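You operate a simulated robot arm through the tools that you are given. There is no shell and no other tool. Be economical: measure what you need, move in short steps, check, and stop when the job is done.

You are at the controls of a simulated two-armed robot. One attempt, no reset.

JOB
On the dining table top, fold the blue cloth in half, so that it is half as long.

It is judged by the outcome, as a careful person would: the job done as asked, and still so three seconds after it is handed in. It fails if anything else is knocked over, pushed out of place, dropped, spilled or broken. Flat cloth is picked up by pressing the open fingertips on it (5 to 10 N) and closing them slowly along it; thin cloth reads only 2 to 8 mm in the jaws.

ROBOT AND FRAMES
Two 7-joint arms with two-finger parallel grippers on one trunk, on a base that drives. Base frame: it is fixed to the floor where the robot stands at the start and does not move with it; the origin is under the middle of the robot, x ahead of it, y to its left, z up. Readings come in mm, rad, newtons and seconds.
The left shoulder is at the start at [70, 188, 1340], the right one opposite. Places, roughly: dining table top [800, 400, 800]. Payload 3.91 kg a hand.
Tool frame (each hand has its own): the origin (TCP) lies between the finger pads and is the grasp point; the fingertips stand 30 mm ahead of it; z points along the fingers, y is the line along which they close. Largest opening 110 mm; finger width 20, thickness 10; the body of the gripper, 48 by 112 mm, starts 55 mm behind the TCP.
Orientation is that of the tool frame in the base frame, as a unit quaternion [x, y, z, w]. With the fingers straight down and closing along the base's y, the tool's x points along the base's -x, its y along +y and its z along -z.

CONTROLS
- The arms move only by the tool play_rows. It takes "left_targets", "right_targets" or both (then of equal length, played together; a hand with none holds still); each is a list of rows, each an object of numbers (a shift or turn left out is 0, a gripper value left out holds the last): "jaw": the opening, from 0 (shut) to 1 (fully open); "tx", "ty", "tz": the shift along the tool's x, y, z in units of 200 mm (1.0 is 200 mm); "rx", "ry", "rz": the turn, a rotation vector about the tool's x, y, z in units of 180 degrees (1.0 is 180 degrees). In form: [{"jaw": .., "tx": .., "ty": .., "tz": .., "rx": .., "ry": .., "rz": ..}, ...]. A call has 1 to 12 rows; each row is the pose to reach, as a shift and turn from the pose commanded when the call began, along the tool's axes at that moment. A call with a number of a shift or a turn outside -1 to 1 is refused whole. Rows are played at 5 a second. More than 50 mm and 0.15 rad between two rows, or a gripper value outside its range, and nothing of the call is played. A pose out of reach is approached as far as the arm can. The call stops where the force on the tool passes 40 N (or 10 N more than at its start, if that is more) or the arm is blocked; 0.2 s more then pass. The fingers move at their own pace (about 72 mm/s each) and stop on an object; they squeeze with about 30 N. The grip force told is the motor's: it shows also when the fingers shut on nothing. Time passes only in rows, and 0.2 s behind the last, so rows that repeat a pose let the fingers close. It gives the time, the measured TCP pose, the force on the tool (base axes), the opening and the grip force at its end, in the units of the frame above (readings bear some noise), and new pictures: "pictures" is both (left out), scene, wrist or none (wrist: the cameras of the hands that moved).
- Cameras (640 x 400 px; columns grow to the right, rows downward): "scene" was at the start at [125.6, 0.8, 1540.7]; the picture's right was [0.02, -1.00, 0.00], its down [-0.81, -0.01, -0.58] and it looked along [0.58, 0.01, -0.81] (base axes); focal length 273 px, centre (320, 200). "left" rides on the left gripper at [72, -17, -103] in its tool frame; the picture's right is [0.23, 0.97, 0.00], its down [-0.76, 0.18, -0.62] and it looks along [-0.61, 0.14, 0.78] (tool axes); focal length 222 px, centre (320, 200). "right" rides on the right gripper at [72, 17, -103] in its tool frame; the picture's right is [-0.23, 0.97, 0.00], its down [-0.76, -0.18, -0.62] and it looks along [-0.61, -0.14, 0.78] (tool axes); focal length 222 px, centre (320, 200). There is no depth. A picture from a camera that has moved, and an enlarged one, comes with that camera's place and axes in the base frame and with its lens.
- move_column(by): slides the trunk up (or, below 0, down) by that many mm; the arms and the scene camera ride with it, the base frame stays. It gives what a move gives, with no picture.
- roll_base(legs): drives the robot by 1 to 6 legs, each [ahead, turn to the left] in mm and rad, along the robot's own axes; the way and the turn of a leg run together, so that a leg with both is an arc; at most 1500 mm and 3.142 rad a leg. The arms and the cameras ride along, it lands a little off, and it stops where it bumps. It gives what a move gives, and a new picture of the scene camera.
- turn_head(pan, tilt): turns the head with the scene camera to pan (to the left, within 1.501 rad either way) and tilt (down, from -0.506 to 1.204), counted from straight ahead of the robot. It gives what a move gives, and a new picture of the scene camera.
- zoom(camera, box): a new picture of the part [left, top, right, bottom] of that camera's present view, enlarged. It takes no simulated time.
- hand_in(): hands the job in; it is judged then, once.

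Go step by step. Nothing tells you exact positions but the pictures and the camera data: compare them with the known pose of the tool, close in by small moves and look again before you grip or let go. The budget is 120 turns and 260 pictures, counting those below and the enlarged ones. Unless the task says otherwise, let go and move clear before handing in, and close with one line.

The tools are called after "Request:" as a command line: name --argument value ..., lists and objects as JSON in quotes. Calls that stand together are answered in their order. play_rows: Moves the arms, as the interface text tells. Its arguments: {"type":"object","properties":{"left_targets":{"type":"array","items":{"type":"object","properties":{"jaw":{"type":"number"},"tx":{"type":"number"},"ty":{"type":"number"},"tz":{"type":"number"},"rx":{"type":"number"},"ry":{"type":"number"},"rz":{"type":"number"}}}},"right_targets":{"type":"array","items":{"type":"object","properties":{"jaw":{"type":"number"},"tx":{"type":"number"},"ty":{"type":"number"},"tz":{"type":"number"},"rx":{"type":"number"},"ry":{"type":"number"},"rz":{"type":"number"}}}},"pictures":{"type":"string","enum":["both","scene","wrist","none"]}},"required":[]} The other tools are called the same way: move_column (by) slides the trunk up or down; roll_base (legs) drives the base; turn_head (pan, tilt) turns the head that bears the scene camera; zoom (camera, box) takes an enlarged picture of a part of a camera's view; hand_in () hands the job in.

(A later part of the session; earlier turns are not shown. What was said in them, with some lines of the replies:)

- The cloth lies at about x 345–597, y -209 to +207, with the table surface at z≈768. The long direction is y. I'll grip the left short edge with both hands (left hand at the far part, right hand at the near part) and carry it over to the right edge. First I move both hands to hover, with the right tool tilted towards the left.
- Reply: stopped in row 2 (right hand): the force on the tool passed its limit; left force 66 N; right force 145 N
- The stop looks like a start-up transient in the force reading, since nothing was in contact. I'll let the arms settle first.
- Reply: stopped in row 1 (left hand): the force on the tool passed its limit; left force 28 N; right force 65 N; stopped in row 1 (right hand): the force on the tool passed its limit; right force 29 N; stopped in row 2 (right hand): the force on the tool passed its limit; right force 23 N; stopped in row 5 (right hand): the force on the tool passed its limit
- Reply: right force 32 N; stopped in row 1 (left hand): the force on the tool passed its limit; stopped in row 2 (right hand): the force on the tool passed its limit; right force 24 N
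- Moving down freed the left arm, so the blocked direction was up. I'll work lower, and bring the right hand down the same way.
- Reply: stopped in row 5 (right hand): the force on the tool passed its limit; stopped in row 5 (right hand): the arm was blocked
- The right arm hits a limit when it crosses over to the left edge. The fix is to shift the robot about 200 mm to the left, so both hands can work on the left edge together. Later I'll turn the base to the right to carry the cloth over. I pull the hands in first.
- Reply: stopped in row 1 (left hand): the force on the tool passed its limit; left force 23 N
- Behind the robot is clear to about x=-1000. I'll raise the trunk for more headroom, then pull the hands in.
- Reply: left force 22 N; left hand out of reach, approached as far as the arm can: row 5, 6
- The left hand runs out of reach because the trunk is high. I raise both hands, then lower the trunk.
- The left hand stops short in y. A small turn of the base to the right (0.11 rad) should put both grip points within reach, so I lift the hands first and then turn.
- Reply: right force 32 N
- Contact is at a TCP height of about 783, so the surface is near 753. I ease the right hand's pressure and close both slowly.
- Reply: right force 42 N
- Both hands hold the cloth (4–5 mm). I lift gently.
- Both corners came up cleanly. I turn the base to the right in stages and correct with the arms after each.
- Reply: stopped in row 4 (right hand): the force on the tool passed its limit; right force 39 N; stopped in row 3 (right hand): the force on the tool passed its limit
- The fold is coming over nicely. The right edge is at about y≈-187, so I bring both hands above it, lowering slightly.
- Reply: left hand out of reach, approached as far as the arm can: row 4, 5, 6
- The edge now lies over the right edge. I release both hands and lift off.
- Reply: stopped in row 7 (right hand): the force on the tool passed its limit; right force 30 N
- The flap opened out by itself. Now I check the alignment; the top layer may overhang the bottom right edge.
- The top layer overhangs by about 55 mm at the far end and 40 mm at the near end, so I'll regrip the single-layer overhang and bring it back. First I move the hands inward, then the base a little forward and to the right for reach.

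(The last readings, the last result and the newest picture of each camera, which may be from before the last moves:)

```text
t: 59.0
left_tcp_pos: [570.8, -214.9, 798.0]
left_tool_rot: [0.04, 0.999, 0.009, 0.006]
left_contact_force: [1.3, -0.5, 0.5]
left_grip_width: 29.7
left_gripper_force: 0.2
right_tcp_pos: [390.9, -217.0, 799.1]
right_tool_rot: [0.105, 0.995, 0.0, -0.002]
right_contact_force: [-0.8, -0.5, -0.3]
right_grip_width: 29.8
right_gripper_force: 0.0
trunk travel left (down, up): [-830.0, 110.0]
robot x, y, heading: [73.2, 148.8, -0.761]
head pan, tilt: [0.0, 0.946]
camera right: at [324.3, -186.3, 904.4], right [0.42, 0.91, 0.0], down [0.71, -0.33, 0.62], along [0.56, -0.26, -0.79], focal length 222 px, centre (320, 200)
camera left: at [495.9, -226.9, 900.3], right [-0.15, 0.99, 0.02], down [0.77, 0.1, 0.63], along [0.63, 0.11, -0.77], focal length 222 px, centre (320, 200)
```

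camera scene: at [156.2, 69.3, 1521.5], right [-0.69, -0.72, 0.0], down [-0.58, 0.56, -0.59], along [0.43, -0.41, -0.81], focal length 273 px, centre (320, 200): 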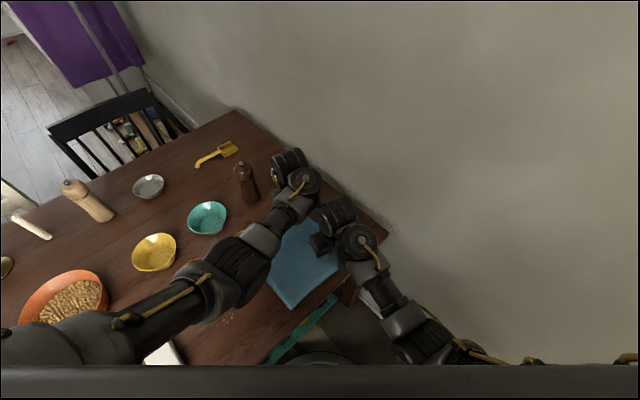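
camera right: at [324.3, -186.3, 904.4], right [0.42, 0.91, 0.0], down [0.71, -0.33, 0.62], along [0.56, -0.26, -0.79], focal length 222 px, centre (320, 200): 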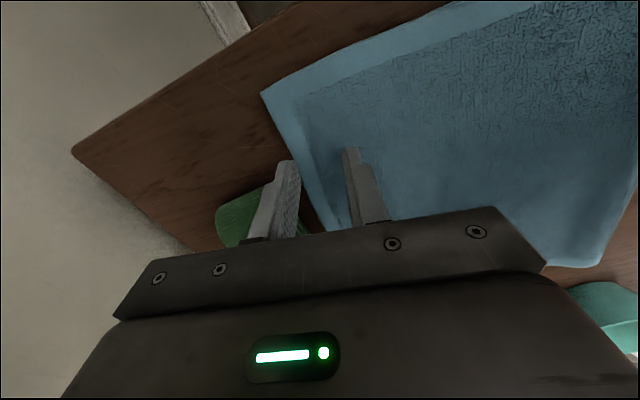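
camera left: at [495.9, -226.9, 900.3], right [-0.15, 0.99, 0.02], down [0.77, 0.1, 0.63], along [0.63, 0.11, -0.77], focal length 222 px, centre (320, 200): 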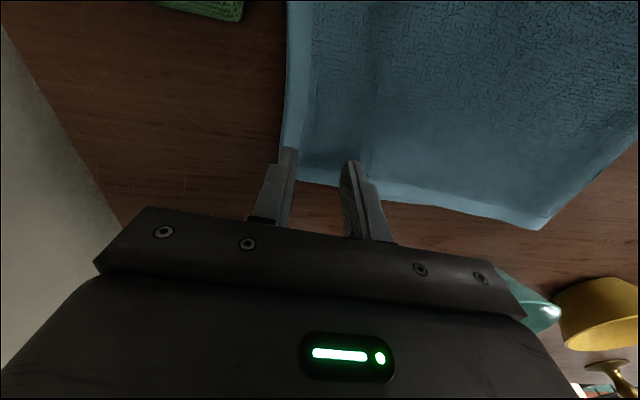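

Request:
play_rows --right_targets '[{"tz": 0.03}, {"tz": 0.05}, {"tz": 0.065}, {"tz": 0.075}, {"tz": 0.075}]' --left_targets '[{"tz": 0.03}, {"tz": 0.05}, {"tz": 0.06}, {"tz": 0.07}, {"tz": 0.07}]' --pictures "none"

```text
t: 60.2
left_tcp_pos: [568.4, -217.0, 786.4]
left_tool_rot: [0.042, 0.999, 0.007, 0.005]
left_contact_force: [0.6, 0.6, 0.4]
left_grip_width: 30.0
left_gripper_force: 0.0
right_tcp_pos: [390.1, -214.7, 786.0]
right_tool_rot: [0.105, 0.994, 0.001, -0.003]
right_contact_force: [0.1, 0.0, 1.4]
right_grip_width: 30.0
right_gripper_force: 0.1
trunk travel left (down, up): [-830.0, 110.0]
robot x, y, heading: [70.3, 148.8, -0.765]
head pan, tilt: [0.0, 0.946]
```

Request:
play_rows --right_targets '[{"tz": 0.005}, {"tz": 0.01}, {"tz": 0.015}, {"tz": 0.015}]' --left_targets '[{"tz": 0.01}, {"tz": 0.015}, {"tz": 0.02}, {"tz": 0.02}]' --pictures "wrist"

```text
t: 61.2
left_tcp_pos: [567.8, -217.8, 783.3]
left_tool_rot: [0.041, 0.999, 0.006, 0.004]
left_contact_force: [2.9, 1.4, 11.1]
left_grip_width: 29.2
left_gripper_force: 0.1
right_tcp_pos: [390.3, -214.4, 783.7]
right_tool_rot: [0.104, 0.995, 0.0, -0.001]
right_contact_force: [0.2, 0.2, 7.0]
right_grip_width: 29.7
right_gripper_force: 0.0
trunk travel left (down, up): [-830.0, 110.0]
robot x, y, heading: [67.4, 151.9, -0.763]
head pan, tilt: [0.0, 0.946]
camera right: at [323.8, -184.4, 888.0], right [0.42, 0.91, 0.0], down [0.71, -0.33, 0.62], along [0.56, -0.26, -0.78], focal length 222 px, centre (320, 200)
camera left: at [492.4, -227.7, 885.8], right [-0.15, 0.99, 0.01], down [0.77, 0.11, 0.63], along [0.62, 0.1, -0.78], focal length 222 px, centre (320, 200)
```

right: 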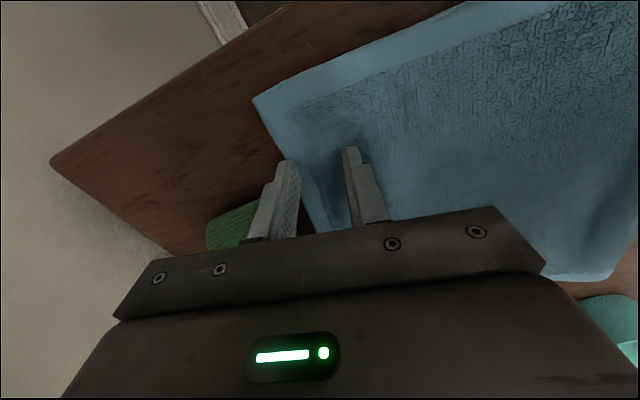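
left: 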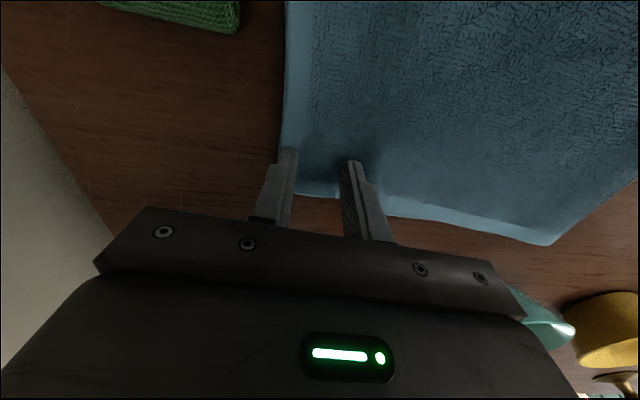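

Pressure is right on both hands. I close slowly, then lift a little.

Request:
play_rows --right_targets '[{"jaw": 0.22}, {"jaw": 0.18}, {"jaw": 0.14}, {"jaw": 0.1}, {"jaw": 0.06}, {"jaw": 0.03}, {"jaw": 0.0}, {"jaw": 0.0}, {"tz": -0.03}, {"tz": -0.08}, {"tz": -0.14}, {"tz": -0.2}]' --left_targets '[{"jaw": 0.22}, {"jaw": 0.18}, {"jaw": 0.14}, {"jaw": 0.1}, {"jaw": 0.06}, {"jaw": 0.03}, {"jaw": 0.0}, {"jaw": 0.0}, {"tz": -0.03}, {"tz": -0.08}, {"tz": -0.14}, {"tz": -0.2}]' --pictures "both"

```text
t: 63.8
left_tcp_pos: [577.4, -221.8, 830.8]
left_tool_rot: [0.036, 0.999, 0.001, 0.009]
left_contact_force: [-13.4, 0.5, -1.1]
left_grip_width: 3.8
left_gripper_force: 30.2
right_tcp_pos: [388.2, -217.5, 820.8]
right_tool_rot: [0.106, 0.994, -0.001, -0.005]
right_contact_force: [13.9, -0.4, 1.0]
right_grip_width: 4.1
right_gripper_force: 29.8
trunk travel left (down, up): [-830.0, 110.0]
robot x, y, heading: [69.6, 148.0, -0.761]
head pan, tilt: [0.0, 0.946]
camera scene: at [161.6, 63.7, 1520.7], right [-0.69, -0.72, 0.0], down [-0.59, 0.56, -0.58], along [0.42, -0.4, -0.81], focal length 273 px, centre (320, 200)
camera right: at [321.9, -187.0, 925.1], right [0.43, 0.9, 0.0], down [0.71, -0.33, 0.62], along [0.56, -0.27, -0.79], focal length 222 px, centre (320, 200)
camera left: at [502.6, -231.8, 933.3], right [-0.15, 0.99, 0.0], down [0.76, 0.12, 0.64], along [0.63, 0.1, -0.77], focal length 222 px, centre (320, 200)
```

scene: 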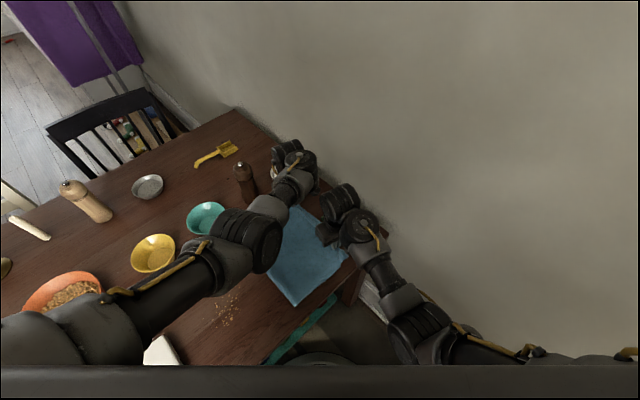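
right: 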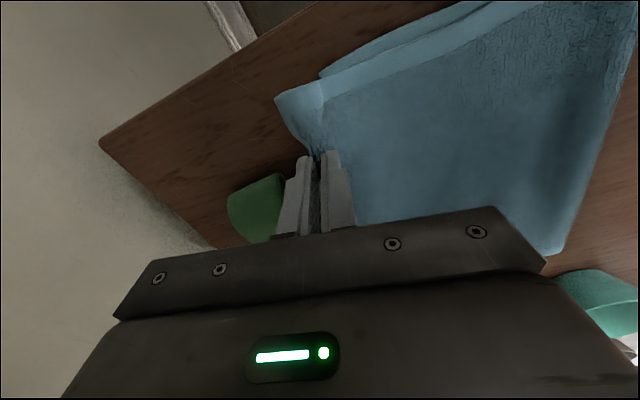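
left: 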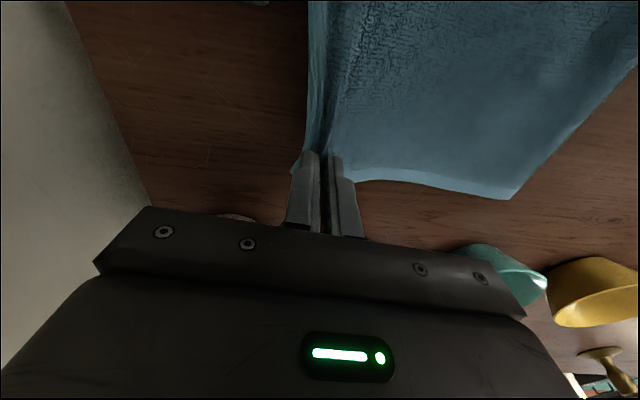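

The grip is good. First I relax the sideways tension and raise slightly, then back off and turn a little so the fold line rolls over to the left.

Request:
play_rows --right_targets '[{"ty": 0.02, "tz": -0.03}, {"ty": 0.05, "tz": -0.05}, {"ty": 0.1, "tz": -0.06}, {"ty": 0.1, "tz": -0.06}]' --left_targets '[{"tx": 0.03, "ty": 0.02, "tz": -0.02}, {"tx": 0.06, "ty": 0.05, "tz": -0.03}, {"tx": 0.08, "ty": 0.1, "tz": -0.03}, {"tx": 0.08, "ty": 0.1, "tz": -0.03}]' --pictures "none"

Request:
roll_base --legs '[[-100, 0.15]]'

```text
t: 64.5
left_tcp_pos: [576.7, -209.3, 841.4]
left_tool_rot: [0.032, 0.999, 0.001, 0.016]
left_contact_force: [-7.0, -0.9, -0.4]
left_grip_width: 3.6
left_gripper_force: 29.8
right_tcp_pos: [389.8, -217.6, 832.0]
right_tool_rot: [0.108, 0.994, -0.007, -0.002]
right_contact_force: [13.6, 0.2, -10.4]
right_grip_width: 4.2
right_gripper_force: 30.0
trunk travel left (down, up): [-830.0, 110.0]
robot x, y, heading: [73.7, 152.3, -0.764]
head pan, tilt: [0.0, 0.946]
stopped in row 3 (right hand): the force on the tool passed its limit (the readings are from after the stop); the commanded pose is now the measured one
```

```text
t: 65.6
left_tcp_pos: [546.9, -67.0, 841.2]
left_tool_rot: [-0.043, 0.999, 0.001, 0.016]
left_contact_force: [-8.1, -1.1, -0.5]
left_grip_width: 3.6
left_gripper_force: 30.1
right_tcp_pos: [364.6, -100.6, 829.7]
right_tool_rot: [0.032, 0.999, -0.007, -0.001]
right_contact_force: [14.8, 3.7, -26.1]
right_grip_width: 3.6
right_gripper_force: 30.2
trunk travel left (down, up): [-830.0, 110.0]
robot x, y, heading: [-8.2, 212.2, -0.611]
head pan, tilt: [0.0, 0.946]
camera scene: at [97.1, 141.6, 1520.7], right [-0.57, -0.82, 0.0], down [-0.66, 0.47, -0.59], along [0.48, -0.34, -0.81], focal length 273 px, centre (320, 200)
```

scene: 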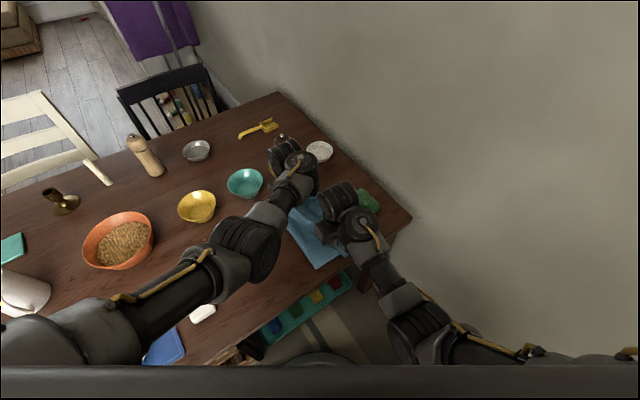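

Request:
play_rows --right_targets '[{"tz": 0.05}, {"tz": 0.06, "tx": -0.03, "ty": 0.05}, {"tz": 0.06, "tx": -0.06, "ty": 0.12}, {"tz": 0.06, "tx": -0.06, "ty": 0.19}, {"tz": 0.06, "tx": -0.06, "ty": 0.22}]' --left_targets '[{}, {"ty": 0.03}, {"ty": 0.06}, {"ty": 0.09}, {"ty": 0.09}]'

```text
t: 66.8
left_tcp_pos: [545.2, -51.2, 841.9]
left_tool_rot: [-0.042, 0.999, 0.001, 0.016]
left_contact_force: [-0.8, -0.2, -0.1]
left_grip_width: 3.6
left_gripper_force: 29.9
right_tcp_pos: [373.3, -82.8, 814.3]
right_tool_rot: [0.04, 0.999, -0.023, -0.007]
right_contact_force: [0.9, -0.5, 0.2]
right_grip_width: 3.8
right_gripper_force: 29.9
trunk travel left (down, up): [-830.0, 110.0]
robot x, y, heading: [-6.7, 210.0, -0.612]
head pan, tilt: [0.0, 0.946]
camera scene: at [96.9, 140.9, 1520.7], right [-0.57, -0.82, 0.0], down [-0.66, 0.47, -0.59], along [0.48, -0.34, -0.81], focal length 273 px, centre (320, 200)
camera right: at [304.8, -56.2, 919.3], right [0.3, 0.95, -0.05], down [0.75, -0.21, 0.62], along [0.58, -0.23, -0.78], focal length 222 px, centre (320, 200)
camera left: at [472.5, -71.7, 942.6], right [-0.31, 0.95, -0.01], down [0.72, 0.24, 0.65], along [0.62, 0.19, -0.76], focal length 222 px, centre (320, 200)
```

scene: 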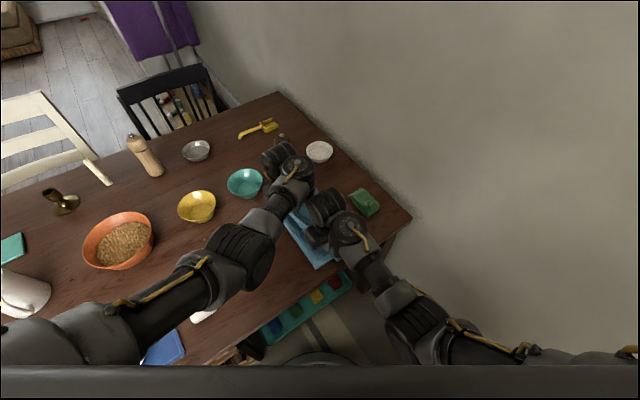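
right: 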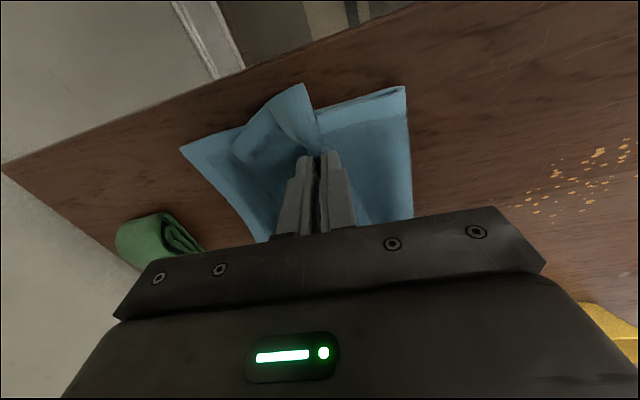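
left: 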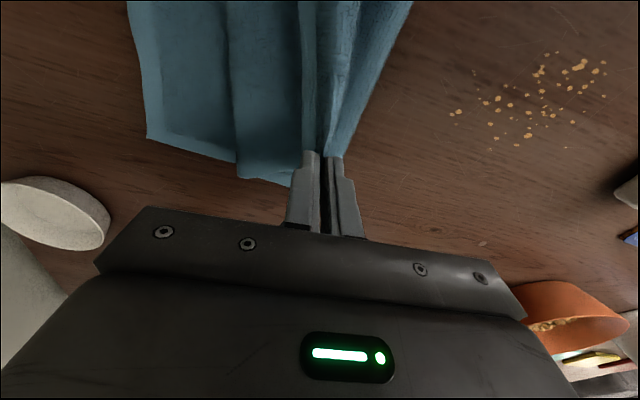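

The top layer folded on itself instead of rolling the fold line over. I need to peel it further back: raise the trunk, swing left until the top layer is lifted off, then lay it again with a corrected end point.

Request:
move_column --by 50

Request:
roll_base --legs '[[-50, 0.33]]'

```text
t: 67.7
left_tcp_pos: [547.3, -49.9, 890.5]
left_tool_rot: [-0.043, 0.999, 0.001, 0.016]
left_contact_force: [-0.4, -0.4, 0.2]
left_grip_width: 3.7
left_gripper_force: 29.8
right_tcp_pos: [373.3, -82.4, 863.4]
right_tool_rot: [0.038, 0.999, -0.024, -0.008]
right_contact_force: [0.0, 0.3, -0.5]
right_grip_width: 3.7
right_gripper_force: 29.9
trunk travel left (down, up): [-880.0, 60.0]
robot x, y, heading: [-5.9, 215.2, -0.615]
head pan, tilt: [0.0, 0.946]
```

```text
t: 69.1
left_tcp_pos: [556.6, 161.5, 891.3]
left_tool_rot: [-0.205, 0.979, 0.003, 0.015]
left_contact_force: [-1.3, -0.7, -1.3]
left_grip_width: 3.6
left_gripper_force: 30.2
right_tcp_pos: [401.7, 77.6, 862.9]
right_tool_rot: [-0.125, 0.992, -0.024, -0.005]
right_contact_force: [0.2, 0.1, -0.2]
right_grip_width: 3.8
right_gripper_force: 30.1
trunk travel left (down, up): [-880.0, 60.0]
robot x, y, heading: [-50.1, 231.1, -0.284]
head pan, tilt: [0.0, 0.946]
camera scene: at [70.2, 197.5, 1570.6], right [-0.28, -0.96, 0.0], down [-0.78, 0.23, -0.58], along [0.56, -0.16, -0.81], focal length 273 px, centre (320, 200)
```

scene: 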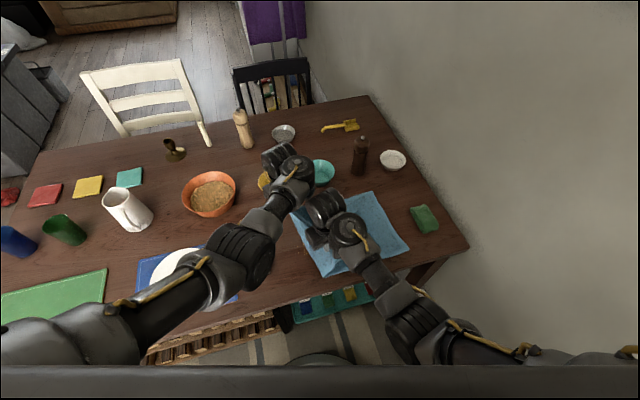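

Request:
play_rows --right_targets '[{"ty": 0.07, "rz": 0.016}, {"ty": 0.14, "rz": 0.032}, {"ty": 0.21, "rz": 0.048}, {"ty": 0.28, "rz": 0.064}, {"ty": 0.343, "rz": 0.08}, {"ty": 0.343, "rz": 0.08}]' --left_targets '[{"tx": 0.006, "ty": -0.01, "rz": 0.026}, {"tx": 0.012, "ty": -0.02, "rz": 0.052}, {"tx": 0.018, "ty": -0.03, "rz": 0.078}, {"tx": 0.024, "ty": -0.04, "rz": 0.104}, {"tx": 0.03, "ty": -0.046, "rz": 0.13}, {"tx": 0.03, "ty": -0.046, "rz": 0.13}]'

```text
t: 70.5
left_tcp_pos: [556.3, 153.2, 891.8]
left_tool_rot: [-0.002, 1.0, 0.008, 0.016]
left_contact_force: [-0.9, -0.1, -0.2]
left_grip_width: 3.4
left_gripper_force: 29.7
right_tcp_pos: [389.1, 104.3, 851.9]
right_tool_rot: [0.015, 0.999, -0.05, -0.002]
right_contact_force: [0.9, 0.0, -0.1]
right_grip_width: 4.1
right_gripper_force: 29.9
trunk travel left (down, up): [-880.0, 60.0]
robot x, y, heading: [-52.3, 234.3, -0.289]
head pan, tilt: [0.0, 0.946]
camera scene: at [70.2, 198.3, 1570.7], right [-0.28, -0.96, 0.0], down [-0.78, 0.23, -0.58], along [0.56, -0.16, -0.81], focal length 273 px, centre (320, 200)
camera right: at [318.2, 133.0, 954.1], right [0.26, 0.96, -0.1], down [0.76, -0.14, 0.64], along [0.6, -0.24, -0.76], focal length 222 px, centre (320, 200)
camera left: at [481.0, 135.9, 991.8], right [-0.23, 0.97, 0.01], down [0.74, 0.17, 0.65], along [0.63, 0.16, -0.76], focal length 222 px, centre (320, 200)
```

scene: 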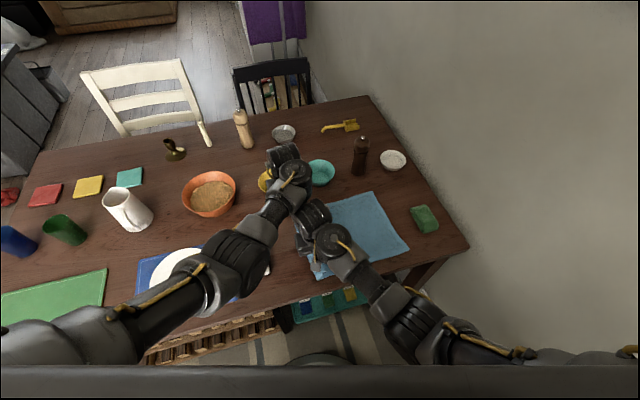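
right: 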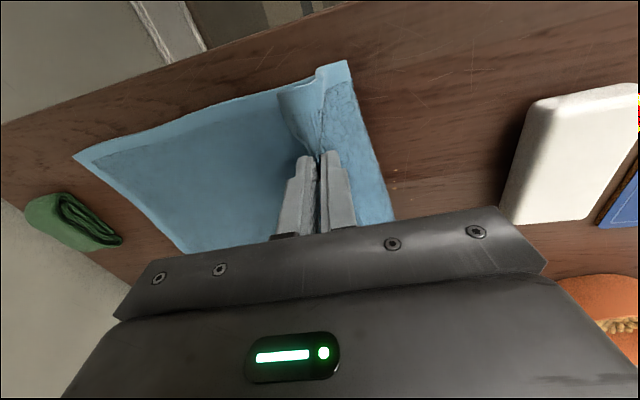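
left: 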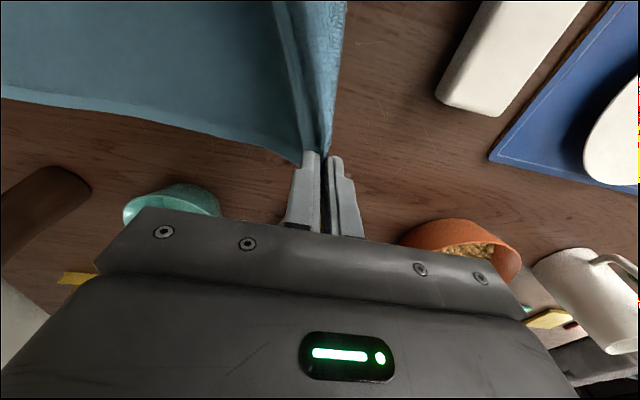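

The cloth peeled open cleanly. Now I carry it back over, aiming for an end point about 45 mm short of last time.

Request:
roll_base --legs '[[60, -0.33]]'

Request:
move_column --by -30

```text
t: 72.0
left_tcp_pos: [548.6, -66.7, 891.4]
left_tool_rot: [0.163, 0.986, 0.004, 0.016]
left_contact_force: [-1.6, 0.2, -1.4]
left_grip_width: 3.3
left_gripper_force: 30.2
right_tcp_pos: [373.6, -55.1, 849.4]
right_tool_rot: [0.177, 0.983, -0.051, -0.012]
right_contact_force: [1.8, 0.3, 0.9]
right_grip_width: 3.9
right_gripper_force: 29.9
trunk travel left (down, up): [-880.0, 60.0]
robot x, y, heading: [3.6, 209.2, -0.621]
head pan, tilt: [0.0, 0.946]
camera scene: at [105.6, 137.1, 1570.8], right [-0.58, -0.82, 0.0], down [-0.66, 0.47, -0.59], along [0.48, -0.34, -0.81], focal length 273 px, centre (320, 200)
```

scene: 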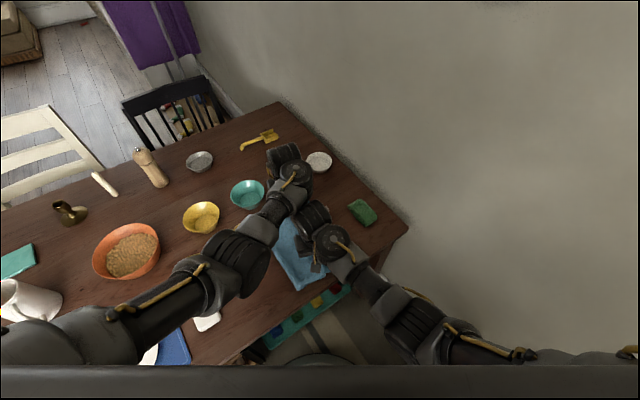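

```text
t: 72.7
left_tcp_pos: [548.3, -68.1, 860.9]
left_tool_rot: [0.163, 0.986, 0.004, 0.016]
left_contact_force: [-2.7, -0.3, -0.5]
left_grip_width: 3.2
left_gripper_force: 30.0
right_tcp_pos: [373.0, -56.7, 819.9]
right_tool_rot: [0.176, 0.983, -0.052, -0.013]
right_contact_force: [2.2, 0.0, 0.9]
right_grip_width: 4.0
right_gripper_force: 29.9
trunk travel left (down, up): [-850.0, 90.0]
robot x, y, heading: [0.9, 209.3, -0.618]
head pan, tilt: [0.0, 0.946]
```

Request:
play_rows --right_targets '[{"tx": -0.03, "ty": -0.054, "tz": 0.01, "rx": -0.005, "rz": -0.008}, {"tx": -0.06, "ty": -0.108, "tz": 0.02, "rx": -0.01, "rz": -0.016}, {"tx": -0.093, "ty": -0.162, "tz": 0.03, "rx": -0.015, "rz": -0.025}, {"tx": -0.124, "ty": -0.216, "tz": 0.04, "rx": -0.02, "rz": -0.033}, {"tx": -0.155, "ty": -0.27, "tz": 0.055, "rx": -0.025, "rz": -0.041}, {"tx": -0.186, "ty": -0.324, "tz": 0.07, "rx": -0.03, "rz": -0.05}, {"tx": -0.217, "ty": -0.378, "tz": 0.08, "rx": -0.034, "ry": -0.005, "rz": -0.057}, {"tx": -0.217, "ty": -0.378, "tz": 0.08, "rx": -0.034, "ry": -0.005, "rz": -0.057}]' --left_targets '[{"tx": -0.017, "ty": -0.041, "tz": 0.02, "rz": -0.008}, {"tx": -0.034, "ty": -0.082, "tz": 0.044, "rz": -0.017}, {"tx": -0.051, "ty": -0.123, "tz": 0.066, "rz": -0.025}, {"tx": -0.068, "ty": -0.164, "tz": 0.088, "rz": -0.034}, {"tx": -0.085, "ty": -0.205, "tz": 0.11, "rz": -0.042}, {"tx": -0.102, "ty": -0.246, "tz": 0.132, "rz": -0.05}, {"tx": -0.119, "ty": -0.288, "tz": 0.155, "rz": -0.06, "ry": 0.01}, {"tx": -0.119, "ty": -0.288, "tz": 0.155, "rz": -0.06, "ry": 0.01}]'

```text
t: 74.5
left_tcp_pos: [549.7, -125.2, 832.1]
left_tool_rot: [0.07, 0.998, 0.005, 0.0]
left_contact_force: [0.0, 0.3, 0.7]
left_grip_width: 3.6
left_gripper_force: 30.3
left hand out of reach, approached as far as the arm can: row 7, 8
right_tcp_pos: [388.4, -142.7, 811.1]
right_tool_rot: [0.087, 0.996, 0.001, -0.001]
right_contact_force: [-0.6, 0.2, -0.3]
right_grip_width: 3.6
right_gripper_force: 30.0
trunk travel left (down, up): [-850.0, 90.0]
robot x, y, heading: [3.6, 210.6, -0.617]
head pan, tilt: [0.0, 0.946]
camera scene: at [105.7, 136.6, 1540.7], right [-0.58, -0.82, 0.0], down [-0.66, 0.47, -0.58], along [0.48, -0.34, -0.81], focal length 273 px, centre (320, 200)
camera right: at [319.7, -113.8, 916.1], right [0.39, 0.92, 0.0], down [0.72, -0.31, 0.62], along [0.57, -0.24, -0.78], focal length 222 px, centre (320, 200)
camera left: at [476.3, -130.9, 934.9], right [-0.09, 1.0, 0.01], down [0.78, 0.06, 0.62], along [0.62, 0.06, -0.78], focal length 222 px, centre (320, 200)
```

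scene: 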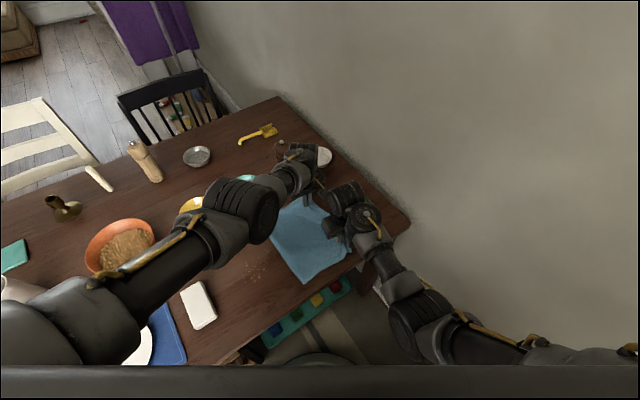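
right: 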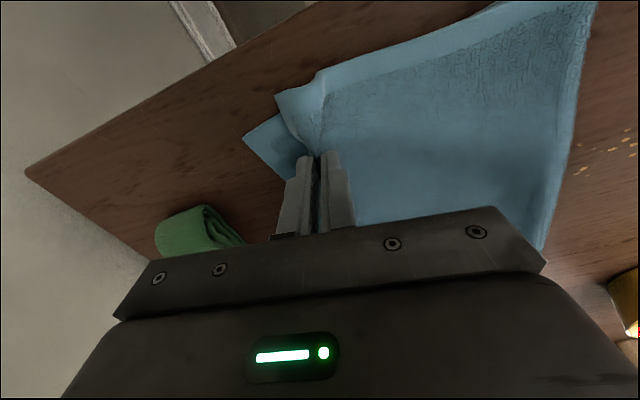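
left: 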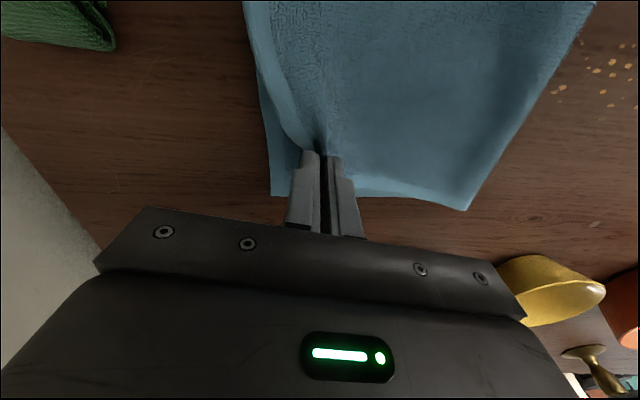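

The fold line is now at about y≈30–40, and the bottom edge is just beyond the hands. I lower the trunk for reach, then set the edge down.

Request:
play_rows --right_targets '[{"tz": -0.05}, {"tz": -0.1}, {"tz": -0.1}]' --pictures "none"

Request:
move_column --by -33

Request:
play_rows --right_targets '[{}, {"tz": 0.03}, {"tz": 0.05}, {"tz": 0.05}]' --left_targets '[{}, {"tz": 0.03}, {"tz": 0.06}, {"tz": 0.06}]'

```text
t: 75.3
left_tcp_pos: [550.7, -125.2, 830.7]
left_tool_rot: [0.07, 0.998, 0.004, 0.001]
left_contact_force: [-0.5, -0.2, -0.4]
left_grip_width: 3.4
left_gripper_force: 30.0
right_tcp_pos: [387.9, -142.8, 831.5]
right_tool_rot: [0.089, 0.996, 0.001, 0.0]
right_contact_force: [0.9, 0.8, 0.2]
right_grip_width: 3.8
right_gripper_force: 29.8
trunk travel left (down, up): [-850.0, 90.0]
robot x, y, heading: [5.2, 209.6, -0.617]
head pan, tilt: [0.0, 0.946]
```

```text
t: 76.1
left_tcp_pos: [550.8, -125.3, 798.7]
left_tool_rot: [0.07, 0.998, 0.004, 0.0]
left_contact_force: [-0.3, -0.1, -0.2]
left_grip_width: 3.4
left_gripper_force: 29.5
right_tcp_pos: [387.5, -142.2, 798.0]
right_tool_rot: [0.088, 0.996, 0.002, 0.0]
right_contact_force: [-0.4, -0.6, -0.1]
right_grip_width: 3.7
right_gripper_force: 30.7
trunk travel left (down, up): [-817.0, 123.0]
robot x, y, heading: [5.1, 205.8, -0.615]
head pan, tilt: [0.0, 0.946]
```

```text
t: 77.1
left_tcp_pos: [548.0, -121.7, 788.5]
left_tool_rot: [0.069, 0.998, 0.004, 0.002]
left_contact_force: [1.5, -1.7, 4.6]
left_grip_width: 3.7
left_gripper_force: 29.9
left hand out of reach, approached as far as the arm can: row 3, 4
right_tcp_pos: [389.2, -142.4, 787.6]
right_tool_rot: [0.088, 0.996, 0.002, 0.0]
right_contact_force: [0.0, -0.2, 1.5]
right_grip_width: 4.1
right_gripper_force: 30.3
trunk travel left (down, up): [-817.0, 123.0]
robot x, y, heading: [6.3, 209.0, -0.613]
head pan, tilt: [0.0, 0.946]
camera scene: at [105.6, 136.6, 1507.8], right [-0.58, -0.82, 0.0], down [-0.66, 0.47, -0.59], along [0.48, -0.34, -0.81], focal length 273 px, centre (320, 200)
camera right: at [320.0, -113.5, 893.0], right [0.39, 0.92, 0.0], down [0.72, -0.31, 0.62], along [0.57, -0.24, -0.78], focal length 222 px, centre (320, 200)
camera left: at [473.0, -126.8, 891.9], right [-0.09, 1.0, 0.01], down [0.78, 0.06, 0.63], along [0.62, 0.06, -0.78], focal length 222 px, centre (320, 200)
```

scene: 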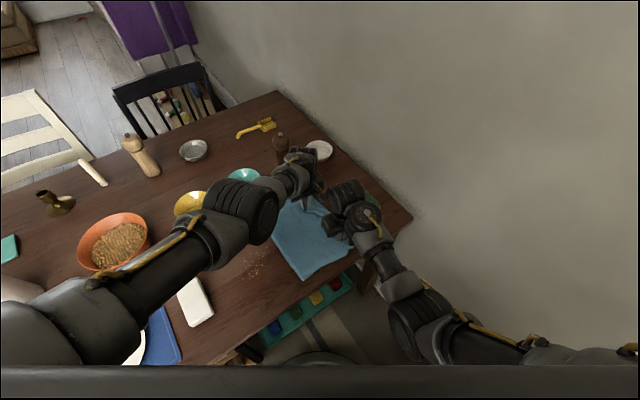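
right: 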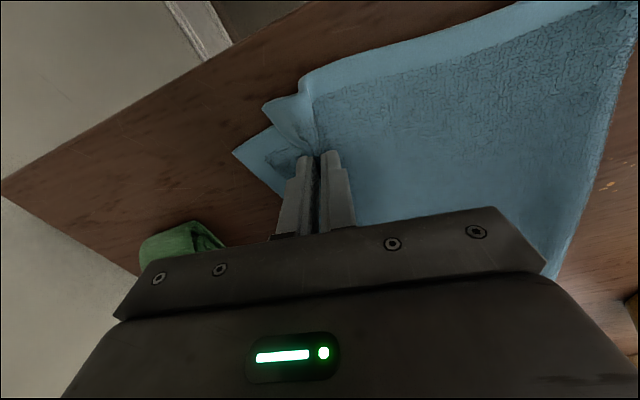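
left: 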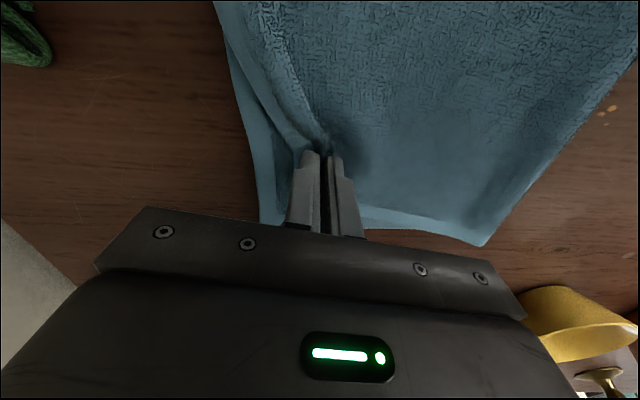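

Request:
play_rows --right_targets '[{"jaw": 0.04}, {"jaw": 0.1}, {"jaw": 0.15}, {"jaw": 0.18}, {"tz": -0.04}, {"tz": -0.1}, {"tz": -0.17}, {"tz": -0.17}]' --left_targets '[{"jaw": 0.04}, {"jaw": 0.1}, {"jaw": 0.15}, {"jaw": 0.18}, {"tz": -0.04}, {"tz": -0.1}, {"tz": -0.17}, {"tz": -0.17}]'

```text
t: 78.9
left_tcp_pos: [561.1, -114.0, 826.3]
left_tool_rot: [0.063, 0.998, 0.005, 0.007]
left_contact_force: [-0.8, -0.5, 0.0]
left_grip_width: 19.6
left_gripper_force: 0.0
right_tcp_pos: [388.0, -141.4, 823.3]
right_tool_rot: [0.088, 0.996, 0.001, 0.0]
right_contact_force: [0.4, 0.2, 0.5]
right_grip_width: 20.0
right_gripper_force: 0.1
trunk travel left (down, up): [-817.0, 123.0]
robot x, y, heading: [1.8, 207.7, -0.618]
head pan, tilt: [0.0, 0.946]
camera scene: at [105.7, 135.8, 1507.7], right [-0.58, -0.82, 0.0], down [-0.66, 0.47, -0.58], along [0.48, -0.34, -0.81], focal length 273 px, centre (320, 200)
camera right: at [320.2, -114.0, 927.3], right [0.39, 0.92, 0.0], down [0.72, -0.31, 0.62], along [0.57, -0.24, -0.78], focal length 222 px, centre (320, 200)
camera left: at [484.4, -122.6, 928.3], right [-0.1, 0.99, 0.01], down [0.77, 0.07, 0.63], along [0.63, 0.07, -0.77], focal length 222 px, centre (320, 200)
```

scene: 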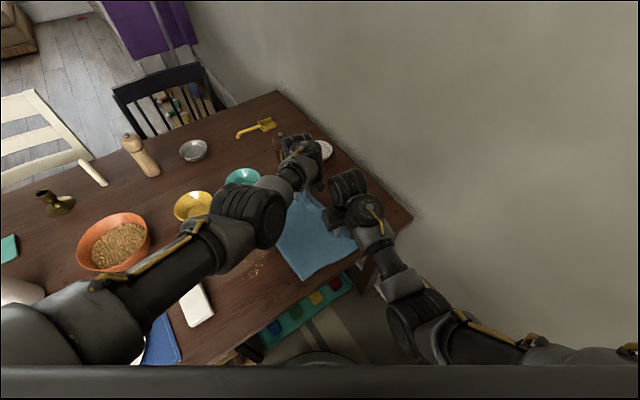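
right: 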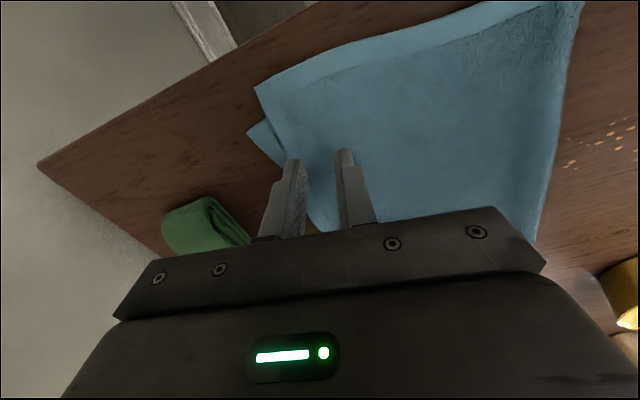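
left: 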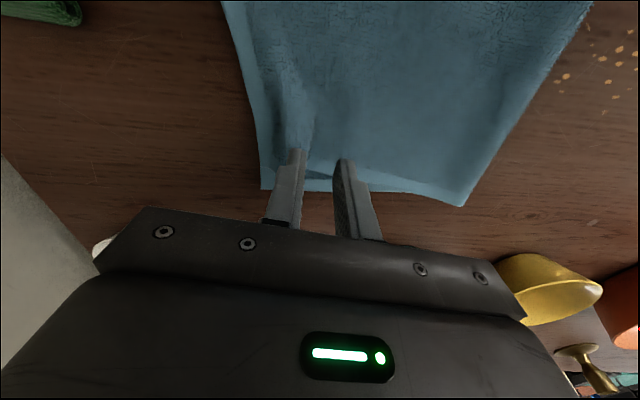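

The far corner may be clinging to the left fingers. I open that hand a bit more and lift.

Request:
play_rows --left_targets '[{"jaw": 0.3}, {"jaw": 0.35}, {"tz": -0.05}, {"tz": -0.15}, {"tz": -0.2}]' --right_targets '[{}, {}, {}, {"ty": 0.1}, {"ty": 0.2}]'

Request:
zoom --camera "scene" --box '[240, 160, 400, 290]'

Request:
zoom --camera "left" --box '[180, 0, 580, 250]'

```text
t: 80.1
left_tcp_pos: [566.4, -114.3, 871.1]
left_tool_rot: [0.057, 0.998, 0.005, 0.01]
left_contact_force: [0.4, -0.6, -0.6]
left_grip_width: 38.4
left_gripper_force: 0.0
right_tcp_pos: [397.7, -116.0, 825.5]
right_tool_rot: [0.093, 0.996, -0.008, 0.003]
right_contact_force: [0.3, -0.3, 0.0]
right_grip_width: 19.9
right_gripper_force: 0.2
trunk travel left (down, up): [-817.0, 123.0]
robot x, y, heading: [2.9, 206.7, -0.612]
head pan, tilt: [0.0, 0.946]
camera scene: at [105.9, 136.0, 1507.7], right [-0.58, -0.82, 0.0], down [-0.66, 0.47, -0.58], along [0.48, -0.34, -0.81], focal length 273 px, centre (320, 200)
camera right: at [329.3, -85.5, 930.2], right [0.4, 0.92, -0.01], down [0.71, -0.3, 0.63], along [0.58, -0.26, -0.77], focal length 222 px, centre (320, 200)
camera left: at [492.1, -121.4, 971.9], right [-0.12, 0.99, 0.01], down [0.76, 0.09, 0.64], along [0.63, 0.08, -0.77], focal length 222 px, centre (320, 200)
```

scene: 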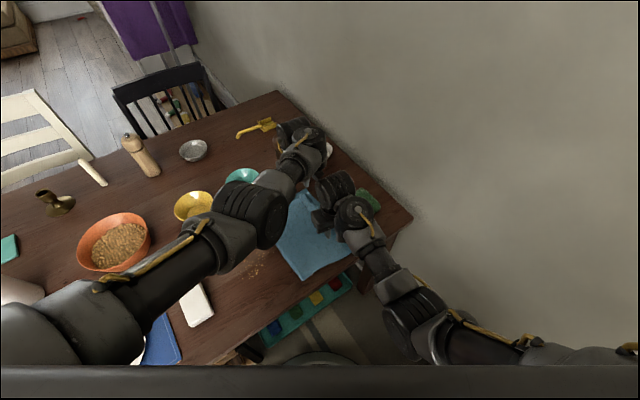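
right: 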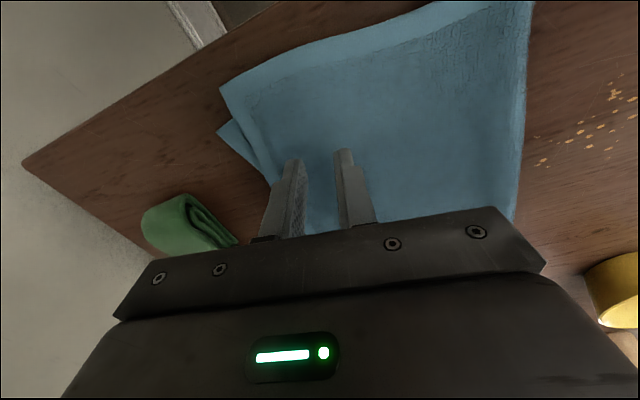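
left: 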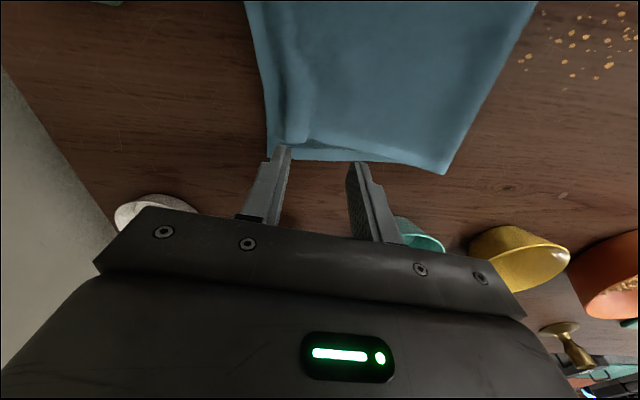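

```text
3.08 times, centred on (320, 225) of scene
camera zoom: at [105.9, 136.0, 1507.7], right [-0.58, -0.82, 0.0], down [-0.66, 0.47, -0.58], along [0.48, -0.34, -0.81], focal length 840 px, centre (320, 123)
```

zoom: 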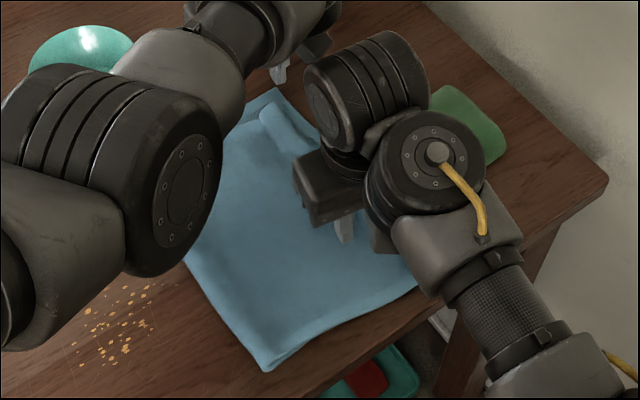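

```text
1.60 times, centred on (380, 125) of left
camera zoom: at [492.1, -121.4, 971.9], right [-0.12, 0.99, 0.01], down [0.76, 0.09, 0.64], along [0.63, 0.08, -0.77], focal length 355 px, centre (224, 320)
```

zoom: 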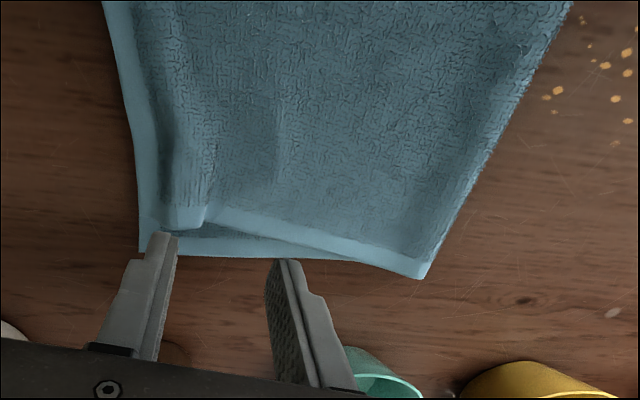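

The folded layer is almost aligned; the far top corner has a small curl. I move the left hand back to inspect.

Request:
play_rows --left_targets '[{"tx": 0.1, "ty": 0.02}, {"tx": 0.2, "ty": 0.04}, {"tx": 0.3, "ty": 0.06}, {"tx": 0.4, "ty": 0.08}]' --right_targets '[{"tx": 0.05}, {"tx": 0.1}, {"tx": 0.2, "ty": 0.05}, {"tx": 0.3, "ty": 0.05}]' --pictures "none"

Request:
zoom --camera "left" --box '[120, 0, 620, 260]'

Request:
zoom --camera "right" --box '[120, 0, 620, 260]'

```text
t: 81.0
left_tcp_pos: [531.0, -81.9, 870.2]
left_tool_rot: [0.043, 0.999, 0.012, 0.021]
left_contact_force: [-0.8, 0.2, 1.2]
left_grip_width: 38.4
left_gripper_force: 0.2
right_tcp_pos: [357.6, -85.9, 821.8]
right_tool_rot: [0.088, 0.996, 0.0, 0.004]
right_contact_force: [6.1, 6.0, -13.4]
right_grip_width: 19.9
right_gripper_force: 0.1
trunk travel left (down, up): [-817.0, 123.0]
robot x, y, heading: [4.8, 206.4, -0.614]
head pan, tilt: [0.0, 0.946]
stopped in row 4 (right hand): the force on the tool passed its limit (the readings are from after the stop); the commanded pose is now the measured one
```

```text
1.28 times, centred on (370, 130) of left
camera zoom: at [452.2, -91.8, 969.9], right [-0.14, 0.99, 0.02], down [0.75, 0.1, 0.66], along [0.65, 0.1, -0.75], focal length 284 px, centre (256, 290)
```

zoom: 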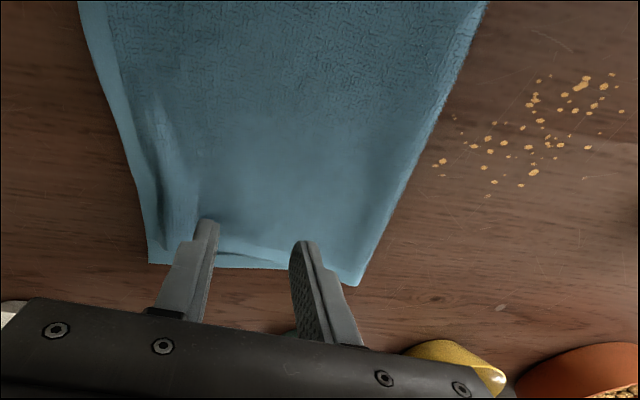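

```text
1.28 times, centred on (370, 130) of right
camera zoom: at [289.0, -58.0, 926.0], right [0.39, 0.92, 0.0], down [0.71, -0.31, 0.63], along [0.58, -0.25, -0.78], focal length 284 px, centre (256, 290)
```

zoom: 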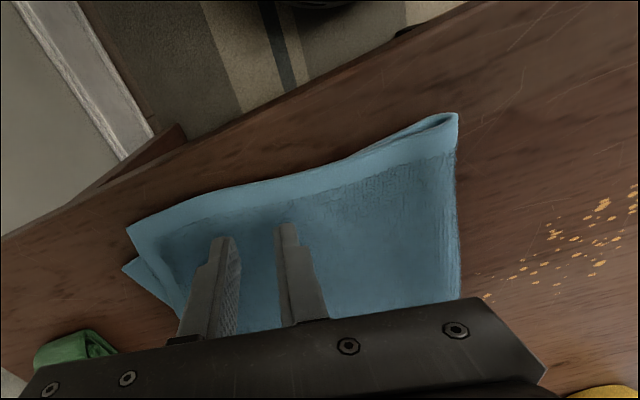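

Request:
roll_base --legs '[[-200, 0.1], [0, 0.35]]'

Request:
turn_head --pan -0.3 --tilt 0.8

```text
t: 83.6
left_tcp_pos: [436.2, 280.3, 871.0]
left_tool_rot: [-0.178, 0.984, 0.014, 0.017]
left_contact_force: [-0.4, -0.6, 0.1]
left_grip_width: 38.2
left_gripper_force: 0.0
right_tcp_pos: [282.0, 201.3, 821.5]
right_tool_rot: [-0.135, 0.991, 0.001, 0.002]
right_contact_force: [4.0, 11.5, -28.1]
right_grip_width: 19.8
right_gripper_force: 0.2
trunk travel left (down, up): [-817.0, 123.0]
robot x, y, heading: [-168.5, 315.6, -0.173]
head pan, tilt: [0.0, 0.946]
camera scene: at [-42.1, 293.9, 1507.7], right [-0.17, -0.99, 0.0], down [-0.8, 0.14, -0.58], along [0.58, -0.1, -0.81], focal length 273 px, centre (320, 200)
```

scene: 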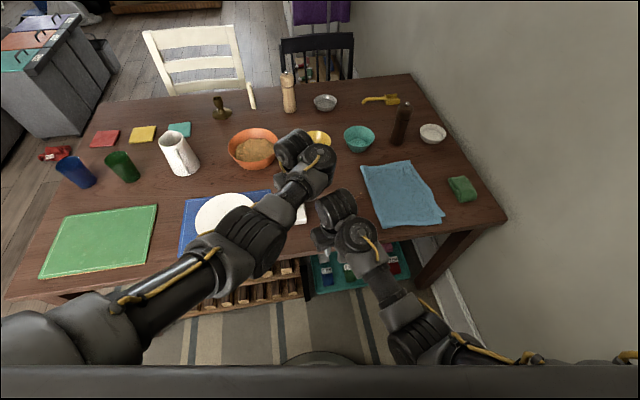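

```text
t: 84.4
left_tcp_pos: [436.3, 280.8, 870.8]
left_tool_rot: [-0.177, 0.984, 0.015, 0.017]
left_contact_force: [0.5, -0.1, 0.4]
left_grip_width: 38.6
left_gripper_force: 0.0
right_tcp_pos: [281.7, 202.8, 821.9]
right_tool_rot: [-0.135, 0.991, 0.002, 0.003]
right_contact_force: [3.9, 9.1, -20.0]
right_grip_width: 19.7
right_gripper_force: 0.0
trunk travel left (down, up): [-817.0, 123.0]
robot x, y, heading: [-164.1, 313.1, -0.169]
head pan, tilt: [-0.3, 0.799]
camera scene: at [-42.1, 270.0, 1518.9], right [-0.45, -0.89, 0.0], down [-0.64, 0.33, -0.7], along [0.62, -0.32, -0.72], focal length 273 px, centre (320, 200)
```

scene: 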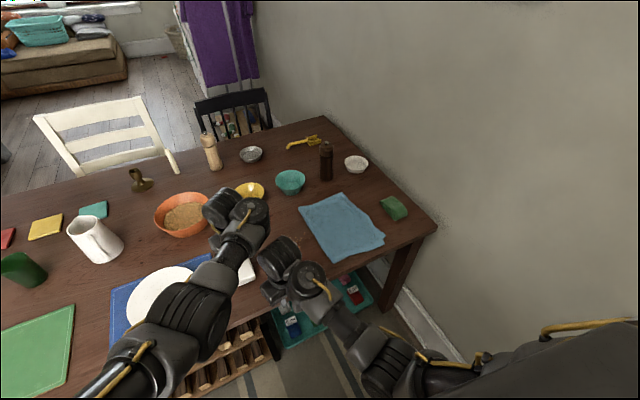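

Request:
zoom --camera "scene" --box '[280, 170, 420, 280]'

```text
3.64 times, centred on (350, 225) of scene
camera zoom: at [-42.1, 270.0, 1518.9], right [-0.45, -0.89, 0.0], down [-0.64, 0.33, -0.7], along [0.62, -0.32, -0.72], focal length 992 px, centre (211, 109)
```

zoom: 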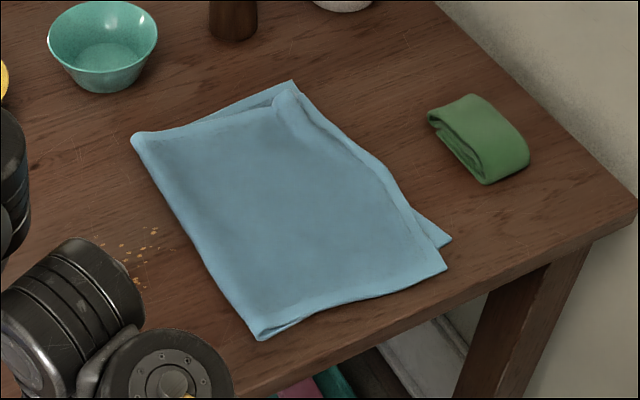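

The blue cloth is folded in half: its two short edges meet and it is about half its original length. The hands are open and clear of it, and nothing else looks moved, so I'm handing it in.

Request:
hand_in

```text
The job is handed in.
```

The blue cloth is folded in half across its length on the dining table, and I've handed the job in. The edges match closely: the far corner of the top layer sits about 15–20 mm short, and a little of the bottom layer shows at the near corner.
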